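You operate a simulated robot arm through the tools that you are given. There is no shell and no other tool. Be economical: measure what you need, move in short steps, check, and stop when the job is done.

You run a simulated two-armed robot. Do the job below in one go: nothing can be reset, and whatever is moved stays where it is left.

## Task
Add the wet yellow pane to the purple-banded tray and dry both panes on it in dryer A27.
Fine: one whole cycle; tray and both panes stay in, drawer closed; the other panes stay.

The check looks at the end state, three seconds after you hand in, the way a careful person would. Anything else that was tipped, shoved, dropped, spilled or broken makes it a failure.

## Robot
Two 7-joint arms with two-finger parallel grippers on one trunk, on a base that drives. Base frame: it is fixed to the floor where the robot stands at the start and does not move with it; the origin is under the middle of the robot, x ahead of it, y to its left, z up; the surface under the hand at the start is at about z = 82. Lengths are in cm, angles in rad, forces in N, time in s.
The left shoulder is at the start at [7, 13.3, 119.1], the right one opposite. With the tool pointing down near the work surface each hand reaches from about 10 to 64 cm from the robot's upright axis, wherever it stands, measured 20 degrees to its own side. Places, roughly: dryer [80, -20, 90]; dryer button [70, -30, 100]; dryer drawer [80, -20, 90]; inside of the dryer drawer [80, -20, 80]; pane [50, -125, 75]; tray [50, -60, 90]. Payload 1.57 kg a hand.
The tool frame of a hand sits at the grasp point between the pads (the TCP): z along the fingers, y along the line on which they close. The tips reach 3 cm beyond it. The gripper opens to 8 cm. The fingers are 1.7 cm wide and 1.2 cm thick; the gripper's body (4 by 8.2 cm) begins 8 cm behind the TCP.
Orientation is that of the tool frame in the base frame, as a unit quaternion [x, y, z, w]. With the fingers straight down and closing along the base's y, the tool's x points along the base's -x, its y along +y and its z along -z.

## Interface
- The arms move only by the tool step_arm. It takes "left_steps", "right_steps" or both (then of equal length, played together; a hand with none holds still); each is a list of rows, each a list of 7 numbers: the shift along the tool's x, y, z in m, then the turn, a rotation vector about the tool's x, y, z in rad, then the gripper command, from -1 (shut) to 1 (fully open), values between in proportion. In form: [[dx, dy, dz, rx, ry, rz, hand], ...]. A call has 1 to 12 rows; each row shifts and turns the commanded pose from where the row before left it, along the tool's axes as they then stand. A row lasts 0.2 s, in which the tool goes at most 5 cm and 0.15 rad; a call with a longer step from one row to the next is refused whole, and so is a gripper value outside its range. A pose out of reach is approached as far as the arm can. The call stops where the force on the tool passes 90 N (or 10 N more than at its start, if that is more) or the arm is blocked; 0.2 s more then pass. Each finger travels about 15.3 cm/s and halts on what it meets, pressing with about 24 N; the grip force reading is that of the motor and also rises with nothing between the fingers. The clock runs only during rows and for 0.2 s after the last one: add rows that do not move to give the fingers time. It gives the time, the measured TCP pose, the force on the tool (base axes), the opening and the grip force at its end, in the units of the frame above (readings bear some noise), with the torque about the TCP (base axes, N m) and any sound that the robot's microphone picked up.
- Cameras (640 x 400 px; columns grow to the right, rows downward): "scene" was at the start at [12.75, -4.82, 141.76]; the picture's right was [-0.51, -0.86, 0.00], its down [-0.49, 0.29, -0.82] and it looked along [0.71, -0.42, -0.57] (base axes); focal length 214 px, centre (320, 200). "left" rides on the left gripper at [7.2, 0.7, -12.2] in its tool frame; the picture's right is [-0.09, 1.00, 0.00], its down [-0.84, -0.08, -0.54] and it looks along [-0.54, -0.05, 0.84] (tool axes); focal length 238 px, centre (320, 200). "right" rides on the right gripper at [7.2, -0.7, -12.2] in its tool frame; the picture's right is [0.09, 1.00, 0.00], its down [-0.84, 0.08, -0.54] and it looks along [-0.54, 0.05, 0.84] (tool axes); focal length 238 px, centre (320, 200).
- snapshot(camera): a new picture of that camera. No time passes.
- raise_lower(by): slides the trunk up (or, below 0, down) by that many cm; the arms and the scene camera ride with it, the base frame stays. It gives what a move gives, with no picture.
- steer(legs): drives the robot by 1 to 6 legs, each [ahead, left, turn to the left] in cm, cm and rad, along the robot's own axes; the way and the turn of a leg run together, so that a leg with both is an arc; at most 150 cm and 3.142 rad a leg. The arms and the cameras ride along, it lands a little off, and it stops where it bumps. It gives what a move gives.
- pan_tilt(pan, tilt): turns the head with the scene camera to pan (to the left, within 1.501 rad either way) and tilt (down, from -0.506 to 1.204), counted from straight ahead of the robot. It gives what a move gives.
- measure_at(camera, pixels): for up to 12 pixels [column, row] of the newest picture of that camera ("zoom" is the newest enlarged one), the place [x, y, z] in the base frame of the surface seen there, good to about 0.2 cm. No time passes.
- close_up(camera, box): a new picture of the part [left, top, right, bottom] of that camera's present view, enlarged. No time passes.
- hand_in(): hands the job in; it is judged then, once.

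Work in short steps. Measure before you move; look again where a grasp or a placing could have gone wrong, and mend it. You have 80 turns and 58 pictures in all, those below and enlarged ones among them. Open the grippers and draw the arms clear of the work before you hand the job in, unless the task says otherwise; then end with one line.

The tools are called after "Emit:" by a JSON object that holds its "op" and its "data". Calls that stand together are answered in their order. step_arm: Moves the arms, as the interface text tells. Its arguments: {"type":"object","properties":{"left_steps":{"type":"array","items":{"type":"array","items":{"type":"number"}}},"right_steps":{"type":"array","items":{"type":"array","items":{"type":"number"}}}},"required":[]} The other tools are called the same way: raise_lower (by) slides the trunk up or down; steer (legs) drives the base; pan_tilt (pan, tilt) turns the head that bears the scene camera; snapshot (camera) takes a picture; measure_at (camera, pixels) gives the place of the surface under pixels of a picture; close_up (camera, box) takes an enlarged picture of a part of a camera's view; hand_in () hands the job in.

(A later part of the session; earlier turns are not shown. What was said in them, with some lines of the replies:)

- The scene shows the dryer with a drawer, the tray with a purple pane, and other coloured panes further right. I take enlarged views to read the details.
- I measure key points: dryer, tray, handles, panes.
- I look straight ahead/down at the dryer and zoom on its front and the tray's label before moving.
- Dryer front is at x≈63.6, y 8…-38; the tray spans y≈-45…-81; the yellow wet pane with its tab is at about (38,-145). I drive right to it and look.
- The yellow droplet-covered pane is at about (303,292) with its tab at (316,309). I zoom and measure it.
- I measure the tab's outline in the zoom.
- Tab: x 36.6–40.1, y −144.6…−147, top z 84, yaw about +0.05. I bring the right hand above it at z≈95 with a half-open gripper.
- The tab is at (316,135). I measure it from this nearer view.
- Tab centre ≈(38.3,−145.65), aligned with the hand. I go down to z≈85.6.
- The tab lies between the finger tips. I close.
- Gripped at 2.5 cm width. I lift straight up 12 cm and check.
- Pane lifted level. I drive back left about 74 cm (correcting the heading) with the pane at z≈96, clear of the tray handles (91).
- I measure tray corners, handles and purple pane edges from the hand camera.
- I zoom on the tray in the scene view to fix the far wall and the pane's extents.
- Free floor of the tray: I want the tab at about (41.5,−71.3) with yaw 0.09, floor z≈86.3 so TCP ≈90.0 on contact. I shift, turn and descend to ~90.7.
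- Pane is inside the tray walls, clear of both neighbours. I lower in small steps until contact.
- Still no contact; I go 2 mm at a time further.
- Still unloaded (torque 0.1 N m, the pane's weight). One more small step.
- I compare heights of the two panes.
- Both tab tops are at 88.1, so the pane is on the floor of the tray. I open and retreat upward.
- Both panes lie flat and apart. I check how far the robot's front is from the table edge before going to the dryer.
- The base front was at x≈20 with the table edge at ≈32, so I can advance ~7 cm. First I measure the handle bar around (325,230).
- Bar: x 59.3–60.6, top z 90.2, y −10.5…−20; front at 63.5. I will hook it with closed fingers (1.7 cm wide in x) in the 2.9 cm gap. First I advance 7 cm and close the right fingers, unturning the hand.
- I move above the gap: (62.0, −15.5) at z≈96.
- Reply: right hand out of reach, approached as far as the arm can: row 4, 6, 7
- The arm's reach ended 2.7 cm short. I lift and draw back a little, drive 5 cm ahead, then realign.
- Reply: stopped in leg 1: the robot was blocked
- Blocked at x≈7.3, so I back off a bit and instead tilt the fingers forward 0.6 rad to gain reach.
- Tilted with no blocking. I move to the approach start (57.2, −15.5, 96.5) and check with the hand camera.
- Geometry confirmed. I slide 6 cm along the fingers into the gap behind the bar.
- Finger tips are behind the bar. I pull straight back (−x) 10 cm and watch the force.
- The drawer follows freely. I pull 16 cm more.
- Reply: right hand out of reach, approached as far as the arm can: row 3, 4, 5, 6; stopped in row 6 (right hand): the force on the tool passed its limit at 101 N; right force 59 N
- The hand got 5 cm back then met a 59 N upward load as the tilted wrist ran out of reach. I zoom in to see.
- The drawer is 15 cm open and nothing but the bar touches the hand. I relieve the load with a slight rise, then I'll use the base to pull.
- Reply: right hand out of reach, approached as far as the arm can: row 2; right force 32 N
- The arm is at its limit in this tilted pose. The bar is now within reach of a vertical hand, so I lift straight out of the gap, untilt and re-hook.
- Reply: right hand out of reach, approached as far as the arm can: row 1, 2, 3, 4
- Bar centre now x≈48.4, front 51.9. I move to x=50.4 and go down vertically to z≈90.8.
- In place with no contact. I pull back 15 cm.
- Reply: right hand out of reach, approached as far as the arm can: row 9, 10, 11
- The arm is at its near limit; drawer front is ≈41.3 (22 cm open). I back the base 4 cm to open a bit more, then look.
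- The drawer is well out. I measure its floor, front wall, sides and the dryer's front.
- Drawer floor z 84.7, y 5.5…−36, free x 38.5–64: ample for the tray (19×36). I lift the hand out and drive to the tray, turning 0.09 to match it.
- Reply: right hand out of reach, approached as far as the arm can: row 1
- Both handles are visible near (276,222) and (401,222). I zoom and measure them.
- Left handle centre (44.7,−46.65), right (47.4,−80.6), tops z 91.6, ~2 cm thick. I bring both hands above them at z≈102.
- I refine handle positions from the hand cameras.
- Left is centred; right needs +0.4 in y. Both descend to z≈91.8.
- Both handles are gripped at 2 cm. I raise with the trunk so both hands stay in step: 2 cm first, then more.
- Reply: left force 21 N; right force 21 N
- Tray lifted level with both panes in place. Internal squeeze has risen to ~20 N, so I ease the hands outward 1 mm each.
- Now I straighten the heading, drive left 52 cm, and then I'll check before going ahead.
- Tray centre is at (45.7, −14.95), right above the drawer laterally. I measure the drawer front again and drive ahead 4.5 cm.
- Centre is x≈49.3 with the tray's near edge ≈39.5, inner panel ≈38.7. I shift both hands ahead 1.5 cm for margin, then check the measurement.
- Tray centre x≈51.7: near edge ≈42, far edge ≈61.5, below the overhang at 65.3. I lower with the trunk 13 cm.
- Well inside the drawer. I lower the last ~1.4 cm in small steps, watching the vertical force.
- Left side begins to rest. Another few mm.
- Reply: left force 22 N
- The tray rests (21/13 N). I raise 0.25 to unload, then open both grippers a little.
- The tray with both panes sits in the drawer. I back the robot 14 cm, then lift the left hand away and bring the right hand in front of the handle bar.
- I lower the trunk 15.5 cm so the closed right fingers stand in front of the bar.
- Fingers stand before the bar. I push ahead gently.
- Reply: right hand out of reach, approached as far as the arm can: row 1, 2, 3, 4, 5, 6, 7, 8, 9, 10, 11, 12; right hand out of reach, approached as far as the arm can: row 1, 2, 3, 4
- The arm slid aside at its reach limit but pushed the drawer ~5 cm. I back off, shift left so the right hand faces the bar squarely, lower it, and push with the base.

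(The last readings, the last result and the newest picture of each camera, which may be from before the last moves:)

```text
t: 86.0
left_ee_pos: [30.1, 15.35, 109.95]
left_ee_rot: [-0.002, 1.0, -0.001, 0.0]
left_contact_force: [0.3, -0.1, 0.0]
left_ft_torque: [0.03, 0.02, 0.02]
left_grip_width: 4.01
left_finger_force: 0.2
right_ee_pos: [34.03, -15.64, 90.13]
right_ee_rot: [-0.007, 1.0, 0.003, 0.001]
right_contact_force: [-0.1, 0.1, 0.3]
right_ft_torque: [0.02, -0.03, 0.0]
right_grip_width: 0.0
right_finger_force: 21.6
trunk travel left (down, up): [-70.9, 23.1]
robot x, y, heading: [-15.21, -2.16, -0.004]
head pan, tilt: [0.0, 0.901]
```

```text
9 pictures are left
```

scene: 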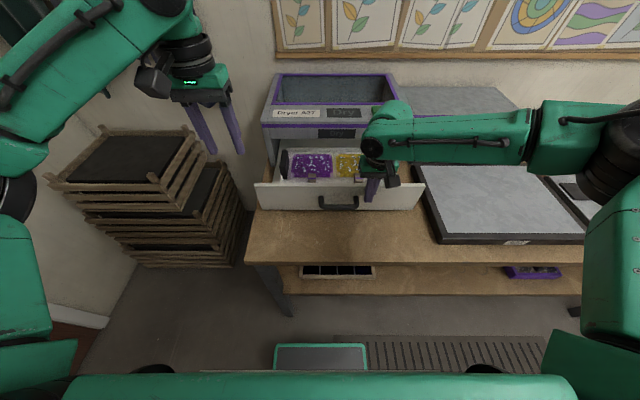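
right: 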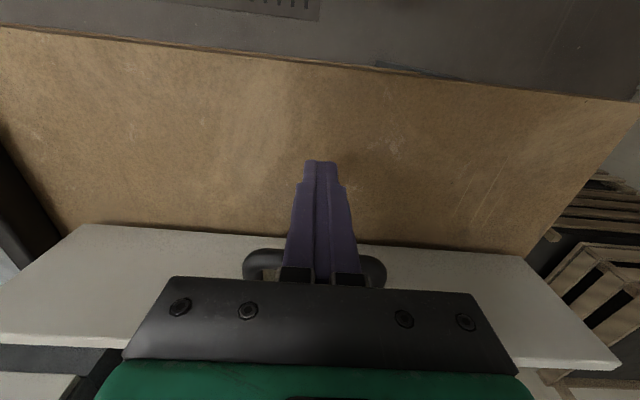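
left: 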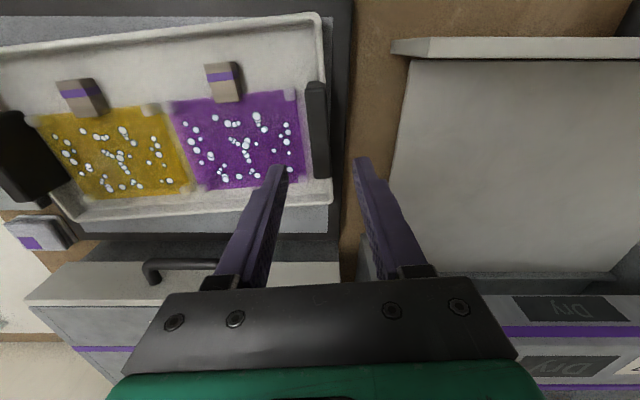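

Fingers are in front of the bar. I push by driving ahead 20 cm in two legs.

Emit:
{"op": "steer", "data": {"legs": [[8, 0, 0], [12, 0, 0]]}}

Emit:
{"op": "snapshot", "data": {"camera": "right"}}

```text
t: 88.0
left_ee_pos: [50.0, 15.19, 110.06]
left_ee_rot: [-0.001, 1.0, 0.0, 0.0]
left_contact_force: [0.3, 0.8, 0.1]
left_ft_torque: [-0.01, 0.01, 0.0]
left_grip_width: 3.99
left_finger_force: 0.0
right_ee_pos: [53.93, -15.67, 90.12]
right_ee_rot: [-0.006, 1.0, 0.002, 0.002]
right_contact_force: [-0.3, 0.6, -0.8]
right_ft_torque: [-0.01, 0.0, 0.02]
right_grip_width: 0.01
right_finger_force: 20.9
trunk travel left (down, up): [-70.9, 23.1]
robot x, y, heading: [4.82, -2.55, 0.002]
head pan, tilt: [0.0, 0.901]
```

```text
8 pictures are left
```

right: 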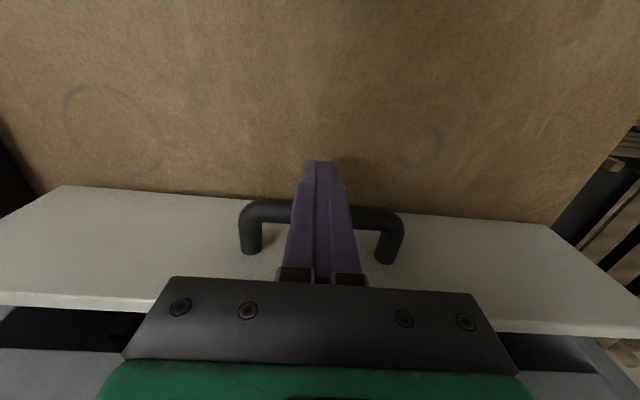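

I drive 2 cm more, then push the rest with the arm in small steps.

Emit:
{"op": "steer", "data": {"legs": [[1.8, 0, 0]]}}

Emit:
{"op": "step_arm", "data": {"right_steps": [[-0.008, 0, 0, 0, 0, 0, -1], [-0.008, 0, 0, 0, 0, 0, -1], [-0.006, 0, 0, 0, 0, 0, -1], [-0.005, 0, 0, 0, 0, 0, -1], [-0.005, 0, 0, 0, 0, 0, -1], [0, 0, 0, 0, 0, 0, -1]]}}

```text
t: 88.7
left_ee_pos: [51.57, 15.29, 110.27]
left_ee_rot: [-0.001, 1.0, 0.0, 0.0]
left_contact_force: [0.1, -0.6, 0.6]
left_ft_torque: [-0.02, -0.05, -0.01]
left_grip_width: 3.98
left_finger_force: 0.1
right_ee_pos: [55.44, -15.71, 90.28]
right_ee_rot: [-0.006, 1.0, 0.002, 0.002]
right_contact_force: [-0.1, 0.4, 1.1]
right_ft_torque: [-0.01, -0.04, 0.01]
right_grip_width: 0.02
right_finger_force: 21.9
trunk travel left (down, up): [-70.9, 23.1]
robot x, y, heading: [6.4, -2.71, 0.0]
head pan, tilt: [0.0, 0.901]
```

```text
t: 90.1
left_ee_pos: [51.95, 15.25, 110.08]
left_ee_rot: [-0.001, 1.0, -0.001, -0.001]
left_contact_force: [-0.1, 0.5, 0.3]
left_ft_torque: [-0.02, 0.0, -0.04]
left_grip_width: 4.0
left_finger_force: 0.1
right_ee_pos: [57.19, -16.95, 90.94]
right_ee_rot: [-0.006, 1.0, 0.003, 0.002]
right_contact_force: [-1.3, 0.7, -0.6]
right_ft_torque: [-0.01, 0.04, 0.0]
right_grip_width: 0.01
right_finger_force: 21.8
right hand out of reach, approached as far as the arm can: row 1, 2, 3, 4, 5
trunk travel left (down, up): [-70.9, 23.1]
robot x, y, heading: [6.45, -2.98, 0.003]
head pan, tilt: [0.0, 0.901]
```

Short by ~1.5 cm at the arm's limit. I tilt the fingers forward 0.45 rad (which frees reach) and push on.

Emit:
{"op": "step_arm", "data": {"right_steps": [[0, 0, 0, 0, -0.15, 0, -1], [0, 0, 0, 0, -0.15, 0, -1], [0, 0, 0, 0, -0.15, 0, -1], [-0.0045, 0, 0.0022, 0, 0, 0, -1], [-0.0045, 0, 0.0022, 0, 0, 0, -1], [0, 0, 0, 0, 0, 0, -1]]}}

Emit:
{"op": "snapshot", "data": {"camera": "right"}}

```text
t: 91.5
left_ee_pos: [51.44, 15.17, 110.17]
left_ee_rot: [-0.001, 1.0, 0.0, 0.002]
left_contact_force: [-0.6, 0.1, -0.5]
left_ft_torque: [0.02, 0.02, 0.01]
left_grip_width: 4.03
left_finger_force: 0.1
right_ee_pos: [57.76, -16.89, 90.73]
right_ee_rot: [-0.004, 0.975, 0.004, 0.222]
right_contact_force: [-24.0, 1.3, -11.8]
right_ft_torque: [0.18, 0.6, 0.08]
right_grip_width: 0.0
right_finger_force: 21.2
trunk travel left (down, up): [-70.9, 23.1]
robot x, y, heading: [6.38, -2.51, 0.003]
head pan, tilt: [0.0, 0.901]
```

```text
7 pictures are left
```

right: 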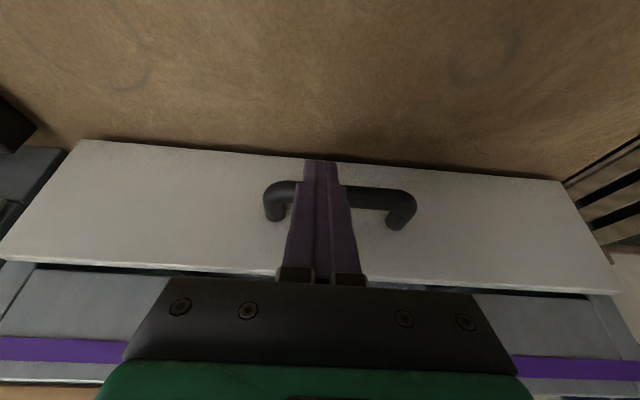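

A resisting force of −24 N in x: the drawer is against its stop. I measure its front to confirm it matches the original 63.5.

Emit:
{"op": "measure_at", "data": {"camera": "right", "pixels": [[150, 220], [480, 240], [260, 190], [405, 200], [150, 255], [480, 270], [100, 310], [560, 330]]}}

```text
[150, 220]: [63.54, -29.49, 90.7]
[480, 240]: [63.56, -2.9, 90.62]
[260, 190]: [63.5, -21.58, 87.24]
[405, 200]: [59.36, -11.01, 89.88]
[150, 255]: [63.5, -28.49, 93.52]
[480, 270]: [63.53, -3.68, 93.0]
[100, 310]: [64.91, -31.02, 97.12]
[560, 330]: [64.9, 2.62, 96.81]
```

The drawer is closed (front 63.5, both sides). Now I retreat the hand, raise it and tilt further for the green button, then look at the button.

Emit:
{"op": "step_arm", "data": {"right_steps": [[0.018, 0, -0.0087, 0, 0, 0, -1], [0.027, 0, -0.013, 0, 0, 0, -1], [-0.0174, 0, -0.036, 0, 0, 0, -1], [-0.0174, 0, -0.036, 0, 0, 0, -1], [-0.0174, 0, -0.036, 0, 0, 0, -1], [-0.0174, 0, -0.036, 0, 0, 0, -1], [-0.0087, 0, -0.018, 0, 0, 0, -1], [0, -0.03, 0, 0, -0.15, 0, -1], [0, -0.03, 0, 0, -0.15, 0, -1], [0, -0.03, 0, 0, -0.1, 0, -1], [0, -0.025, 0, 0, 0, 0, -1], [0, 0, 0, 0, 0, 0, -1]]}}

Emit:
{"op": "pan_tilt", "data": {"pan": -0.3, "tilt": 0.65}}

Emit:
{"op": "snapshot", "data": {"camera": "scene"}}

```text
t: 94.1
left_ee_pos: [51.8, 15.34, 110.16]
left_ee_rot: [-0.002, 1.0, 0.0, 0.001]
left_contact_force: [0.4, 0.5, 0.7]
left_ft_torque: [-0.02, -0.01, -0.02]
left_grip_width: 3.99
left_finger_force: 0.0
right_ee_pos: [53.27, -25.58, 108.64]
right_ee_rot: [-0.005, 0.93, 0.005, 0.369]
right_contact_force: [0.1, 0.0, -1.2]
right_ft_torque: [-0.03, -0.01, 0.0]
right_grip_width: 0.02
right_finger_force: 21.7
right hand out of reach, approached as far as the arm can: row 10
trunk travel left (down, up): [-70.9, 23.1]
robot x, y, heading: [6.43, -2.62, -0.0]
head pan, tilt: [0.0, 0.901]
```

```text
t: 94.9
left_ee_pos: [51.92, 15.34, 109.99]
left_ee_rot: [0.0, 1.0, 0.0, 0.0]
left_contact_force: [0.4, 0.3, -0.4]
left_ft_torque: [-0.01, -0.02, 0.0]
left_grip_width: 3.99
left_finger_force: 0.0
right_ee_pos: [53.36, -25.59, 108.69]
right_ee_rot: [-0.005, 0.93, 0.004, 0.368]
right_contact_force: [-0.7, 0.0, -0.5]
right_ft_torque: [-0.03, -0.02, 0.0]
right_grip_width: 0.0
right_finger_force: 20.9
trunk travel left (down, up): [-70.9, 23.1]
robot x, y, heading: [6.52, -2.55, -0.001]
head pan, tilt: [-0.3, 0.649]
```

```text
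6 pictures are left
```

scene: 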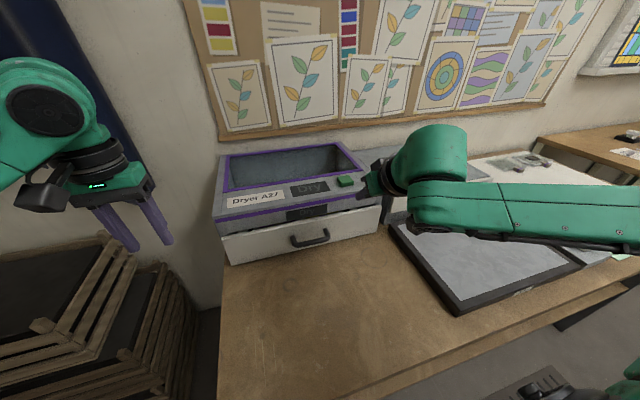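

The button is at about (345,181). I measure it and the surface around it.

Emit:
{"op": "measure_at", "data": {"camera": "scene", "pixels": [[344, 179], [339, 179], [350, 179], [345, 183], [346, 187], [331, 190], [318, 186], [350, 171], [300, 192], [344, 176]]}}

```text
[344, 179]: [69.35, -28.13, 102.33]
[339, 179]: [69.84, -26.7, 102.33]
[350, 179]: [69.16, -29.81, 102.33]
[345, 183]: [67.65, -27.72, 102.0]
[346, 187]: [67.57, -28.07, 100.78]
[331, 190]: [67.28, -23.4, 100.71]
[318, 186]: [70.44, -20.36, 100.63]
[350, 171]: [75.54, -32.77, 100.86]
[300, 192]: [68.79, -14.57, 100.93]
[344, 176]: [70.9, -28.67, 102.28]
```

Button top z 102.33, x 67.6–71, y −26.5…−30. I move the tilted closed fingers over it at TCP z≈108.5.

Emit:
{"op": "step_arm", "data": {"right_steps": [[-0.02, -0.0052, 0.0194, 0, 0, 0, -1], [-0.02, -0.0052, 0.0194, 0, 0, 0, -1], [-0.02, -0.0052, 0.0194, 0, 0, 0, -1], [-0.02, -0.0052, 0.0194, 0, 0, 0, -1], [-0.02, -0.0052, 0.0194, 0, 0, 0, -1], [0, 0, 0, 0, 0, 0, -1], [0, 0, 0, 0, 0, 0, -1]]}}

```text
t: 96.5
left_ee_pos: [51.75, 15.18, 109.97]
left_ee_rot: [-0.001, 1.0, 0.0, -0.001]
left_contact_force: [-0.1, 0.2, 0.5]
left_ft_torque: [-0.02, 0.01, 0.02]
left_grip_width: 3.99
left_finger_force: 0.0
right_ee_pos: [67.31, -28.07, 108.54]
right_ee_rot: [-0.005, 0.93, 0.004, 0.367]
right_contact_force: [0.6, 0.1, -0.2]
right_ft_torque: [0.01, 0.04, -0.01]
right_grip_width: 0.01
right_finger_force: 21.6
trunk travel left (down, up): [-70.9, 23.1]
robot x, y, heading: [6.42, -2.74, 0.004]
head pan, tilt: [-0.3, 0.649]
```

Reached. I descend 3 cm to just above the button.

Emit:
{"op": "step_arm", "data": {"right_steps": [[0.0069, 0, 0.0073, 0, 0, 0, -1], [0.0069, 0, 0.0073, 0, 0, 0, -1], [0.0069, 0, 0.0073, 0, 0, 0, -1], [0, 0, 0, 0, 0, 0, -1]]}}

Emit:
{"op": "close_up", "data": {"camera": "scene", "box": [280, 130, 440, 230]}}

```text
t: 97.5
left_ee_pos: [51.89, 15.17, 110.11]
left_ee_rot: [-0.001, 1.0, 0.0, 0.0]
left_contact_force: [0.7, -0.2, -0.4]
left_ft_torque: [0.0, 0.01, -0.01]
left_grip_width: 4.01
left_finger_force: 0.0
right_ee_pos: [67.2, -28.23, 105.44]
right_ee_rot: [-0.004, 0.93, 0.005, 0.367]
right_contact_force: [0.5, 0.5, -0.3]
right_ft_torque: [-0.02, 0.0, 0.02]
right_grip_width: 0.0
right_finger_force: 21.2
trunk travel left (down, up): [-70.9, 23.1]
robot x, y, heading: [6.26, -2.53, 0.0]
head pan, tilt: [-0.3, 0.649]
```

```text
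4.00 times, centred on (360, 180) of scene
```

zoom: 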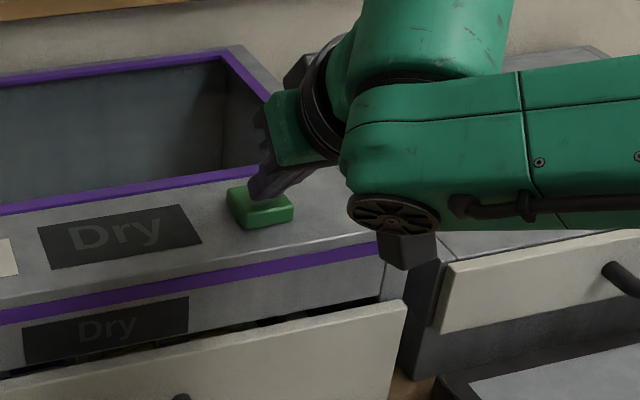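

The finger tips are right above the button. I press in small steps.

Emit:
{"op": "step_arm", "data": {"right_steps": [[0.0021, 0, 0.0022, 0, 0, 0, -1], [0.0021, 0, 0.0022, 0, 0, 0, -1], [0.0021, 0, 0.0022, 0, 0, 0, -1]]}}

```text
t: 98.3
left_ee_pos: [51.83, 15.26, 110.12]
left_ee_rot: [-0.001, 1.0, 0.0, -0.001]
left_contact_force: [-0.4, -0.4, 0.2]
left_ft_torque: [0.0, -0.02, 0.0]
left_grip_width: 3.99
left_finger_force: 0.0
right_ee_pos: [67.28, -28.07, 104.7]
right_ee_rot: [-0.004, 0.929, 0.004, 0.369]
right_contact_force: [2.4, -2.0, 7.7]
right_ft_torque: [-0.06, -0.17, 0.04]
right_grip_width: 0.03
right_finger_force: 20.6
trunk travel left (down, up): [-70.9, 23.1]
robot x, y, heading: [6.31, -2.72, 0.0]
head pan, tilt: [-0.3, 0.649]
heard: click
```

A click was heard. I release upward and check the display.

Emit:
{"op": "step_arm", "data": {"right_steps": [[-0.0137, 0, -0.0146, 0, 0, 0, -1], [-0.0274, 0, -0.029, 0, 0, 0, -1], [0.02, 0, -0.0194, 0, 0, 0, -1], [0.03, 0, -0.029, 0, 0, 0, -1], [0.03, 0, -0.029, 0, 0, 0, -1], [0.03, 0, -0.029, 0, 0, 0, -1]]}}

Emit:
{"op": "close_up", "data": {"camera": "scene", "box": [200, 130, 400, 270]}}

```text
t: 99.7
left_ee_pos: [51.73, 15.18, 110.15]
left_ee_rot: [0.0, 1.0, 0.0, 0.0]
left_contact_force: [-0.1, -0.2, 1.0]
left_ft_torque: [0.01, -0.01, 0.02]
left_grip_width: 3.98
left_finger_force: 0.0
right_ee_pos: [51.85, -28.44, 110.65]
right_ee_rot: [-0.005, 0.93, 0.005, 0.367]
right_contact_force: [0.5, -1.4, -0.7]
right_ft_torque: [0.01, -0.02, 0.01]
right_grip_width: 0.0
right_finger_force: 21.2
trunk travel left (down, up): [-70.9, 23.1]
robot x, y, heading: [6.67, -2.47, 0.001]
head pan, tilt: [-0.3, 0.649]
```

```text
2.86 times, centred on (300, 200) of scene
```

zoom: 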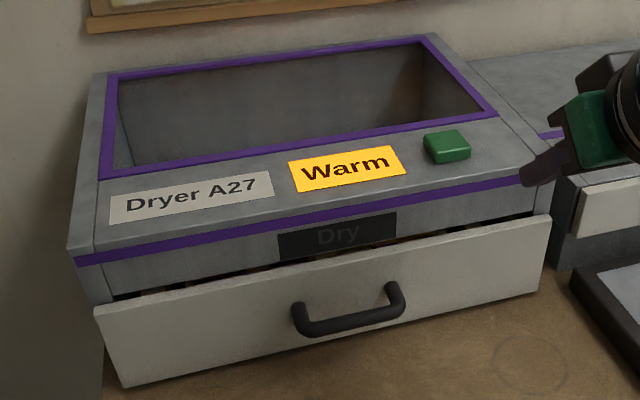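

"Warm" is lit: the cycle runs. I back away, open the grippers and let time pass, listening for the end.

Emit:
{"op": "steer", "data": {"legs": [[-15, 0, 0]]}}

Emit:
{"op": "step_arm", "data": {"left_steps": [[0, 0, 0, 0, 0, 0, 1], [0, 0, 0, 0, 0, 0, 1], [0, 0, 0, 0, 0, 0, 1], [0, 0, 0, 0, 0, 0, 1], [0, 0, 0, 0, 0, 0, 1], [0, 0, 0, 0, 0, 0, 1], [0, 0, 0, 0, 0, 0, 1], [0, 0, 0, 0, 0, 0, 1], [0, 0, 0, 0, 0, 0, 1], [0, 0, 0, 0, 0, 0, 1], [0, 0, 0, 0, 0, 0, 1], [0, 0, 0, 0, 0, 0, 1]], "right_steps": [[0, 0, 0, 0, 0, 0, 1], [0, 0, 0, 0, 0, 0, 1], [0, 0, 0, 0, 0, 0, 1], [0, 0, 0, 0, 0, 0, 1], [0, 0, 0, 0, 0, 0, 1], [0, 0, 0, 0, 0, 0, 1], [0, 0, 0, 0, 0, 0, 1], [0, 0, 0, 0, 0, 0, 1], [0, 0, 0, 0, 0, 0, 1], [0, 0, 0, 0, 0, 0, 1], [0, 0, 0, 0, 0, 0, 1], [0, 0, 0, 0, 0, 0, 1]]}}

Emit:
{"op": "step_arm", "data": {"right_steps": [[0, 0, 0, 0, 0, 0, 1], [0, 0, 0, 0, 0, 0, 1], [0, 0, 0, 0, 0, 0, 1], [0, 0, 0, 0, 0, 0, 1], [0, 0, 0, 0, 0, 0, 1], [0, 0, 0, 0, 0, 0, 1], [0, 0, 0, 0, 0, 0, 1], [0, 0, 0, 0, 0, 0, 1], [0, 0, 0, 0, 0, 0, 1], [0, 0, 0, 0, 0, 0, 1], [0, 0, 0, 0, 0, 0, 1], [0, 0, 0, 0, 0, 0, 1]]}}

Emit:
{"op": "step_arm", "data": {"right_steps": [[0, 0, 0, 0, 0, 0, 1], [0, 0, 0, 0, 0, 0, 1], [0, 0, 0, 0, 0, 0, 1], [0, 0, 0, 0, 0, 0, 1], [0, 0, 0, 0, 0, 0, 1], [0, 0, 0, 0, 0, 0, 1], [0, 0, 0, 0, 0, 0, 1], [0, 0, 0, 0, 0, 0, 1], [0, 0, 0, 0, 0, 0, 1], [0, 0, 0, 0, 0, 0, 1], [0, 0, 0, 0, 0, 0, 1], [0, 0, 0, 0, 0, 0, 1]]}}

Emit:
{"op": "close_up", "data": {"camera": "scene", "box": [200, 130, 460, 292]}}

```text
t: 101.1
left_ee_pos: [37.52, 15.1, 109.98]
left_ee_rot: [0.0, 1.0, 0.0, -0.002]
left_contact_force: [0.3, -0.7, 0.5]
left_ft_torque: [0.03, -0.01, -0.05]
left_grip_width: 3.99
left_finger_force: 0.0
right_ee_pos: [37.52, -28.54, 110.48]
right_ee_rot: [-0.003, 0.93, 0.004, 0.367]
right_contact_force: [-0.9, -0.3, 1.0]
right_ft_torque: [0.03, 0.02, -0.02]
right_grip_width: 0.01
right_finger_force: 21.5
trunk travel left (down, up): [-70.9, 23.1]
robot x, y, heading: [-8.18, -2.43, 0.0]
head pan, tilt: [-0.3, 0.649]
```

```text
t: 103.7
left_ee_pos: [37.27, 15.14, 109.96]
left_ee_rot: [-0.001, 1.0, 0.001, -0.001]
left_contact_force: [0.2, 0.2, 0.3]
left_ft_torque: [0.0, 0.01, 0.03]
left_grip_width: 7.99
left_finger_force: 0.1
right_ee_pos: [37.27, -28.38, 110.72]
right_ee_rot: [-0.003, 0.93, 0.004, 0.367]
right_contact_force: [-0.9, -0.3, -0.4]
right_ft_torque: [0.0, 0.03, 0.0]
right_grip_width: 7.99
right_finger_force: 0.0
trunk travel left (down, up): [-70.9, 23.1]
robot x, y, heading: [-7.69, -2.65, -0.003]
head pan, tilt: [-0.3, 0.649]
```

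```text
t: 106.3
left_ee_pos: [37.39, 15.13, 110.1]
left_ee_rot: [0.0, 1.0, 0.0, -0.001]
left_contact_force: [-0.8, -0.7, 0.0]
left_ft_torque: [-0.02, 0.01, 0.01]
left_grip_width: 8.04
left_finger_force: 0.1
right_ee_pos: [37.17, -28.37, 110.68]
right_ee_rot: [-0.004, 0.93, 0.004, 0.367]
right_contact_force: [0.6, -0.5, -0.4]
right_ft_torque: [-0.01, -0.01, -0.03]
right_grip_width: 7.99
right_finger_force: 0.0
trunk travel left (down, up): [-70.9, 23.1]
robot x, y, heading: [-8.44, -2.63, 0.002]
head pan, tilt: [-0.3, 0.649]
```

```text
t: 108.9
left_ee_pos: [37.24, 15.16, 110.1]
left_ee_rot: [0.0, 1.0, 0.0, -0.001]
left_contact_force: [0.2, -0.9, 0.4]
left_ft_torque: [0.03, -0.03, 0.0]
left_grip_width: 8.0
left_finger_force: 0.0
right_ee_pos: [37.26, -28.45, 110.61]
right_ee_rot: [-0.003, 0.93, 0.004, 0.367]
right_contact_force: [-0.2, -0.7, -0.7]
right_ft_torque: [0.01, -0.01, 0.0]
right_grip_width: 8.02
right_finger_force: 0.0
trunk travel left (down, up): [-70.9, 23.1]
robot x, y, heading: [-8.15, -2.82, 0.001]
head pan, tilt: [-0.3, 0.649]
```

```text
2.46 times, centred on (330, 211) of scene
```

zoom: 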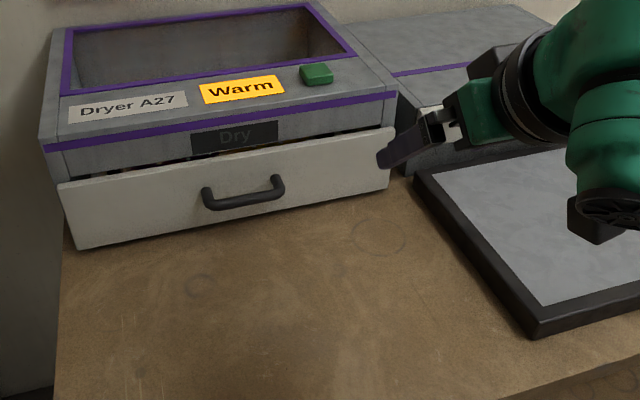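

Still "Warm". I wait longer.

Emit:
{"op": "step_arm", "data": {"right_steps": [[0, 0, 0, 0, 0, 0, 1], [0, 0, 0, 0, 0, 0, 1], [0, 0, 0, 0, 0, 0, 1], [0, 0, 0, 0, 0, 0, 1], [0, 0, 0, 0, 0, 0, 1], [0, 0, 0, 0, 0, 0, 1], [0, 0, 0, 0, 0, 0, 1], [0, 0, 0, 0, 0, 0, 1], [0, 0, 0, 0, 0, 0, 1], [0, 0, 0, 0, 0, 0, 1], [0, 0, 0, 0, 0, 0, 1], [0, 0, 0, 0, 0, 0, 1]]}}

Emit:
{"op": "step_arm", "data": {"right_steps": [[0, 0, 0, 0, 0, 0, 1], [0, 0, 0, 0, 0, 0, 1], [0, 0, 0, 0, 0, 0, 1], [0, 0, 0, 0, 0, 0, 1], [0, 0, 0, 0, 0, 0, 1], [0, 0, 0, 0, 0, 0, 1], [0, 0, 0, 0, 0, 0, 1], [0, 0, 0, 0, 0, 0, 1], [0, 0, 0, 0, 0, 0, 1], [0, 0, 0, 0, 0, 0, 1], [0, 0, 0, 0, 0, 0, 1], [0, 0, 0, 0, 0, 0, 1]]}}

Emit:
{"op": "step_arm", "data": {"right_steps": [[0, 0, 0, 0, 0, 0, 1], [0, 0, 0, 0, 0, 0, 1], [0, 0, 0, 0, 0, 0, 1], [0, 0, 0, 0, 0, 0, 1], [0, 0, 0, 0, 0, 0, 1], [0, 0, 0, 0, 0, 0, 1], [0, 0, 0, 0, 0, 0, 1], [0, 0, 0, 0, 0, 0, 1], [0, 0, 0, 0, 0, 0, 1], [0, 0, 0, 0, 0, 0, 1], [0, 0, 0, 0, 0, 0, 1], [0, 0, 0, 0, 0, 0, 1]]}}

Emit:
{"op": "step_arm", "data": {"right_steps": [[0, 0, 0, 0, 0, 0, 1], [0, 0, 0, 0, 0, 0, 1], [0, 0, 0, 0, 0, 0, 1], [0, 0, 0, 0, 0, 0, 1], [0, 0, 0, 0, 0, 0, 1], [0, 0, 0, 0, 0, 0, 1], [0, 0, 0, 0, 0, 0, 1], [0, 0, 0, 0, 0, 0, 1], [0, 0, 0, 0, 0, 0, 1], [0, 0, 0, 0, 0, 0, 1], [0, 0, 0, 0, 0, 0, 1], [0, 0, 0, 0, 0, 0, 1]]}}

Emit:
{"op": "step_arm", "data": {"right_steps": [[0, 0, 0, 0, 0, 0, 1], [0, 0, 0, 0, 0, 0, 1], [0, 0, 0, 0, 0, 0, 1], [0, 0, 0, 0, 0, 0, 1], [0, 0, 0, 0, 0, 0, 1], [0, 0, 0, 0, 0, 0, 1], [0, 0, 0, 0, 0, 0, 1], [0, 0, 0, 0, 0, 0, 1], [0, 0, 0, 0, 0, 0, 1], [0, 0, 0, 0, 0, 0, 1], [0, 0, 0, 0, 0, 0, 1], [0, 0, 0, 0, 0, 0, 1]]}}

Emit:
{"op": "step_arm", "data": {"right_steps": [[0, 0, 0, 0, 0, 0, 1], [0, 0, 0, 0, 0, 0, 1], [0, 0, 0, 0, 0, 0, 1], [0, 0, 0, 0, 0, 0, 1], [0, 0, 0, 0, 0, 0, 1], [0, 0, 0, 0, 0, 0, 1], [0, 0, 0, 0, 0, 0, 1], [0, 0, 0, 0, 0, 0, 1], [0, 0, 0, 0, 0, 0, 1], [0, 0, 0, 0, 0, 0, 1], [0, 0, 0, 0, 0, 0, 1], [0, 0, 0, 0, 0, 0, 1]]}}

```text
t: 111.5
left_ee_pos: [37.35, 15.04, 110.01]
left_ee_rot: [0.0, 1.0, 0.0, -0.001]
left_contact_force: [0.2, -0.2, -0.9]
left_ft_torque: [-0.04, 0.01, -0.02]
left_grip_width: 8.01
left_finger_force: 0.0
right_ee_pos: [37.32, -28.34, 110.65]
right_ee_rot: [-0.003, 0.93, 0.005, 0.367]
right_contact_force: [-0.2, 0.4, 0.3]
right_ft_torque: [0.0, 0.01, 0.02]
right_grip_width: 7.99
right_finger_force: 0.0
trunk travel left (down, up): [-70.9, 23.1]
robot x, y, heading: [-7.94, -2.52, -0.002]
head pan, tilt: [-0.3, 0.649]
```

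```text
t: 114.1
left_ee_pos: [37.37, 15.13, 110.01]
left_ee_rot: [0.0, 1.0, 0.0, -0.001]
left_contact_force: [0.4, 0.5, 0.3]
left_ft_torque: [-0.03, 0.01, 0.04]
left_grip_width: 8.01
left_finger_force: 0.1
right_ee_pos: [37.27, -28.45, 110.63]
right_ee_rot: [-0.004, 0.93, 0.004, 0.367]
right_contact_force: [0.4, -0.3, 0.3]
right_ft_torque: [0.0, -0.01, -0.04]
right_grip_width: 7.97
right_finger_force: 0.0
trunk travel left (down, up): [-70.9, 23.1]
robot x, y, heading: [-8.14, -2.74, -0.001]
head pan, tilt: [-0.3, 0.649]
```

```text
t: 116.7
left_ee_pos: [37.4, 15.23, 110.1]
left_ee_rot: [0.0, 1.0, 0.0, -0.001]
left_contact_force: [-0.4, 0.4, -0.1]
left_ft_torque: [-0.02, -0.02, 0.01]
left_grip_width: 7.99
left_finger_force: 0.1
right_ee_pos: [37.36, -28.55, 110.62]
right_ee_rot: [-0.003, 0.93, 0.004, 0.367]
right_contact_force: [0.1, 0.2, 0.0]
right_ft_torque: [0.0, -0.01, 0.0]
right_grip_width: 8.0
right_finger_force: 0.0
trunk travel left (down, up): [-70.9, 23.1]
robot x, y, heading: [-7.85, -2.99, 0.002]
head pan, tilt: [-0.3, 0.649]
```

```text
t: 119.3
left_ee_pos: [37.42, 15.19, 110.11]
left_ee_rot: [0.0, 1.0, 0.001, -0.001]
left_contact_force: [0.9, 0.3, 0.3]
left_ft_torque: [-0.02, -0.02, 0.0]
left_grip_width: 7.99
left_finger_force: 0.0
right_ee_pos: [37.21, -28.31, 110.58]
right_ee_rot: [-0.002, 0.93, 0.003, 0.368]
right_contact_force: [-0.5, -0.3, -0.2]
right_ft_torque: [0.01, 0.0, 0.0]
right_grip_width: 8.01
right_finger_force: 0.0
trunk travel left (down, up): [-70.9, 23.1]
robot x, y, heading: [-7.95, -2.38, 0.002]
head pan, tilt: [-0.3, 0.649]
```

```text
t: 121.9
left_ee_pos: [37.39, 15.15, 110.12]
left_ee_rot: [0.001, 1.0, 0.0, -0.001]
left_contact_force: [0.7, 0.4, 0.2]
left_ft_torque: [0.0, 0.0, 0.01]
left_grip_width: 8.01
left_finger_force: 0.1
right_ee_pos: [37.34, -28.33, 110.7]
right_ee_rot: [-0.003, 0.93, 0.003, 0.367]
right_contact_force: [-0.3, 0.0, 0.1]
right_ft_torque: [0.0, -0.01, 0.01]
right_grip_width: 7.99
right_finger_force: 0.0
trunk travel left (down, up): [-70.9, 23.1]
robot x, y, heading: [-8.02, -2.42, -0.0]
head pan, tilt: [-0.3, 0.649]
```

```text
t: 124.5
left_ee_pos: [37.42, 15.03, 110.05]
left_ee_rot: [0.0, 1.0, 0.001, -0.001]
left_contact_force: [0.2, 0.4, 0.0]
left_ft_torque: [-0.01, 0.01, 0.01]
left_grip_width: 7.99
left_finger_force: 0.0
right_ee_pos: [37.38, -28.46, 110.74]
right_ee_rot: [-0.003, 0.93, 0.004, 0.368]
right_contact_force: [0.7, 0.2, 0.3]
right_ft_torque: [0.0, 0.05, -0.02]
right_grip_width: 8.01
right_finger_force: 0.0
trunk travel left (down, up): [-70.9, 23.1]
robot x, y, heading: [-8.0, -2.83, 0.002]
head pan, tilt: [-0.3, 0.649]
```

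No end sound yet at 26 s; I look at the display again.

Emit:
{"op": "close_up", "data": {"camera": "scene", "box": [200, 130, 460, 292]}}

```text
2.46 times, centred on (330, 211) of scene
```

zoom: 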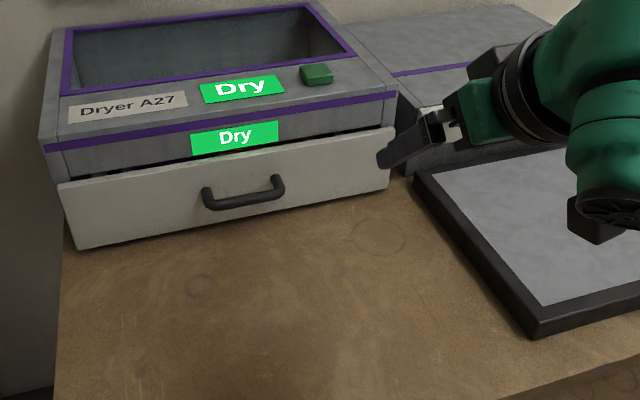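

Both displays show green "Dry", so the cycle seems complete. I wait a little more and check that it is steady, with a full view of the rest.

Emit:
{"op": "step_arm", "data": {"right_steps": [[0, 0, 0, 0, 0, 0, 1], [0, 0, 0, 0, 0, 0, 1], [0, 0, 0, 0, 0, 0, 1], [0, 0, 0, 0, 0, 0, 1], [0, 0, 0, 0, 0, 0, 1], [0, 0, 0, 0, 0, 0, 1], [0, 0, 0, 0, 0, 0, 1], [0, 0, 0, 0, 0, 0, 1], [0, 0, 0, 0, 0, 0, 1], [0, 0, 0, 0, 0, 0, 1], [0, 0, 0, 0, 0, 0, 1], [0, 0, 0, 0, 0, 0, 1]]}}

Emit:
{"op": "step_arm", "data": {"right_steps": [[0, 0, 0, 0, 0, 0, 1], [0, 0, 0, 0, 0, 0, 1], [0, 0, 0, 0, 0, 0, 1], [0, 0, 0, 0, 0, 0, 1], [0, 0, 0, 0, 0, 0, 1], [0, 0, 0, 0, 0, 0, 1], [0, 0, 0, 0, 0, 0, 1], [0, 0, 0, 0, 0, 0, 1], [0, 0, 0, 0, 0, 0, 1], [0, 0, 0, 0, 0, 0, 1], [0, 0, 0, 0, 0, 0, 1], [0, 0, 0, 0, 0, 0, 1]]}}

Emit:
{"op": "snapshot", "data": {"camera": "scene"}}

```text
t: 127.1
left_ee_pos: [37.44, 15.11, 110.19]
left_ee_rot: [0.0, 1.0, -0.001, -0.001]
left_contact_force: [0.2, 0.0, 1.3]
left_ft_torque: [0.01, 0.02, -0.01]
left_grip_width: 8.01
left_finger_force: 0.0
right_ee_pos: [37.3, -28.4, 110.74]
right_ee_rot: [-0.002, 0.93, 0.004, 0.367]
right_contact_force: [0.1, 0.2, -1.0]
right_ft_torque: [0.01, 0.01, -0.01]
right_grip_width: 7.99
right_finger_force: 0.1
trunk travel left (down, up): [-70.9, 23.1]
robot x, y, heading: [-7.67, -2.66, -0.001]
head pan, tilt: [-0.3, 0.649]
```

```text
t: 129.7
left_ee_pos: [37.3, 15.08, 110.16]
left_ee_rot: [-0.001, 1.0, -0.001, -0.001]
left_contact_force: [-0.2, -0.2, 0.2]
left_ft_torque: [0.02, 0.02, 0.0]
left_grip_width: 8.0
left_finger_force: 0.1
right_ee_pos: [37.27, -28.38, 110.65]
right_ee_rot: [-0.003, 0.93, 0.004, 0.368]
right_contact_force: [-0.2, 0.0, -0.7]
right_ft_torque: [0.01, -0.01, 0.01]
right_grip_width: 8.01
right_finger_force: 0.1
trunk travel left (down, up): [-70.9, 23.1]
robot x, y, heading: [-8.06, -2.88, 0.002]
head pan, tilt: [-0.3, 0.649]
```

```text
1 pictures are left
```

scene: 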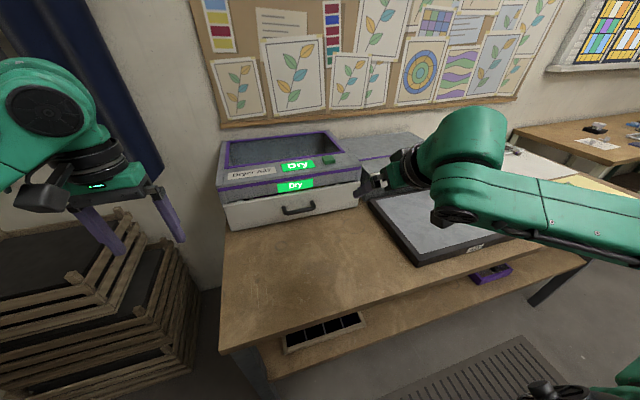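

The displays hold at green "Dry", the drawer is closed, and both hands are open and clear. I hand in.

Emit:
{"op": "hand_in", "data": {}}

```text
The job is handed in.
```

The wet yellow pane is on the purple-banded tray beside the purple pane; the tray is in dryer A27 with the drawer closed. One cycle ran to a steady green "Dry", and I left the other panes alone.
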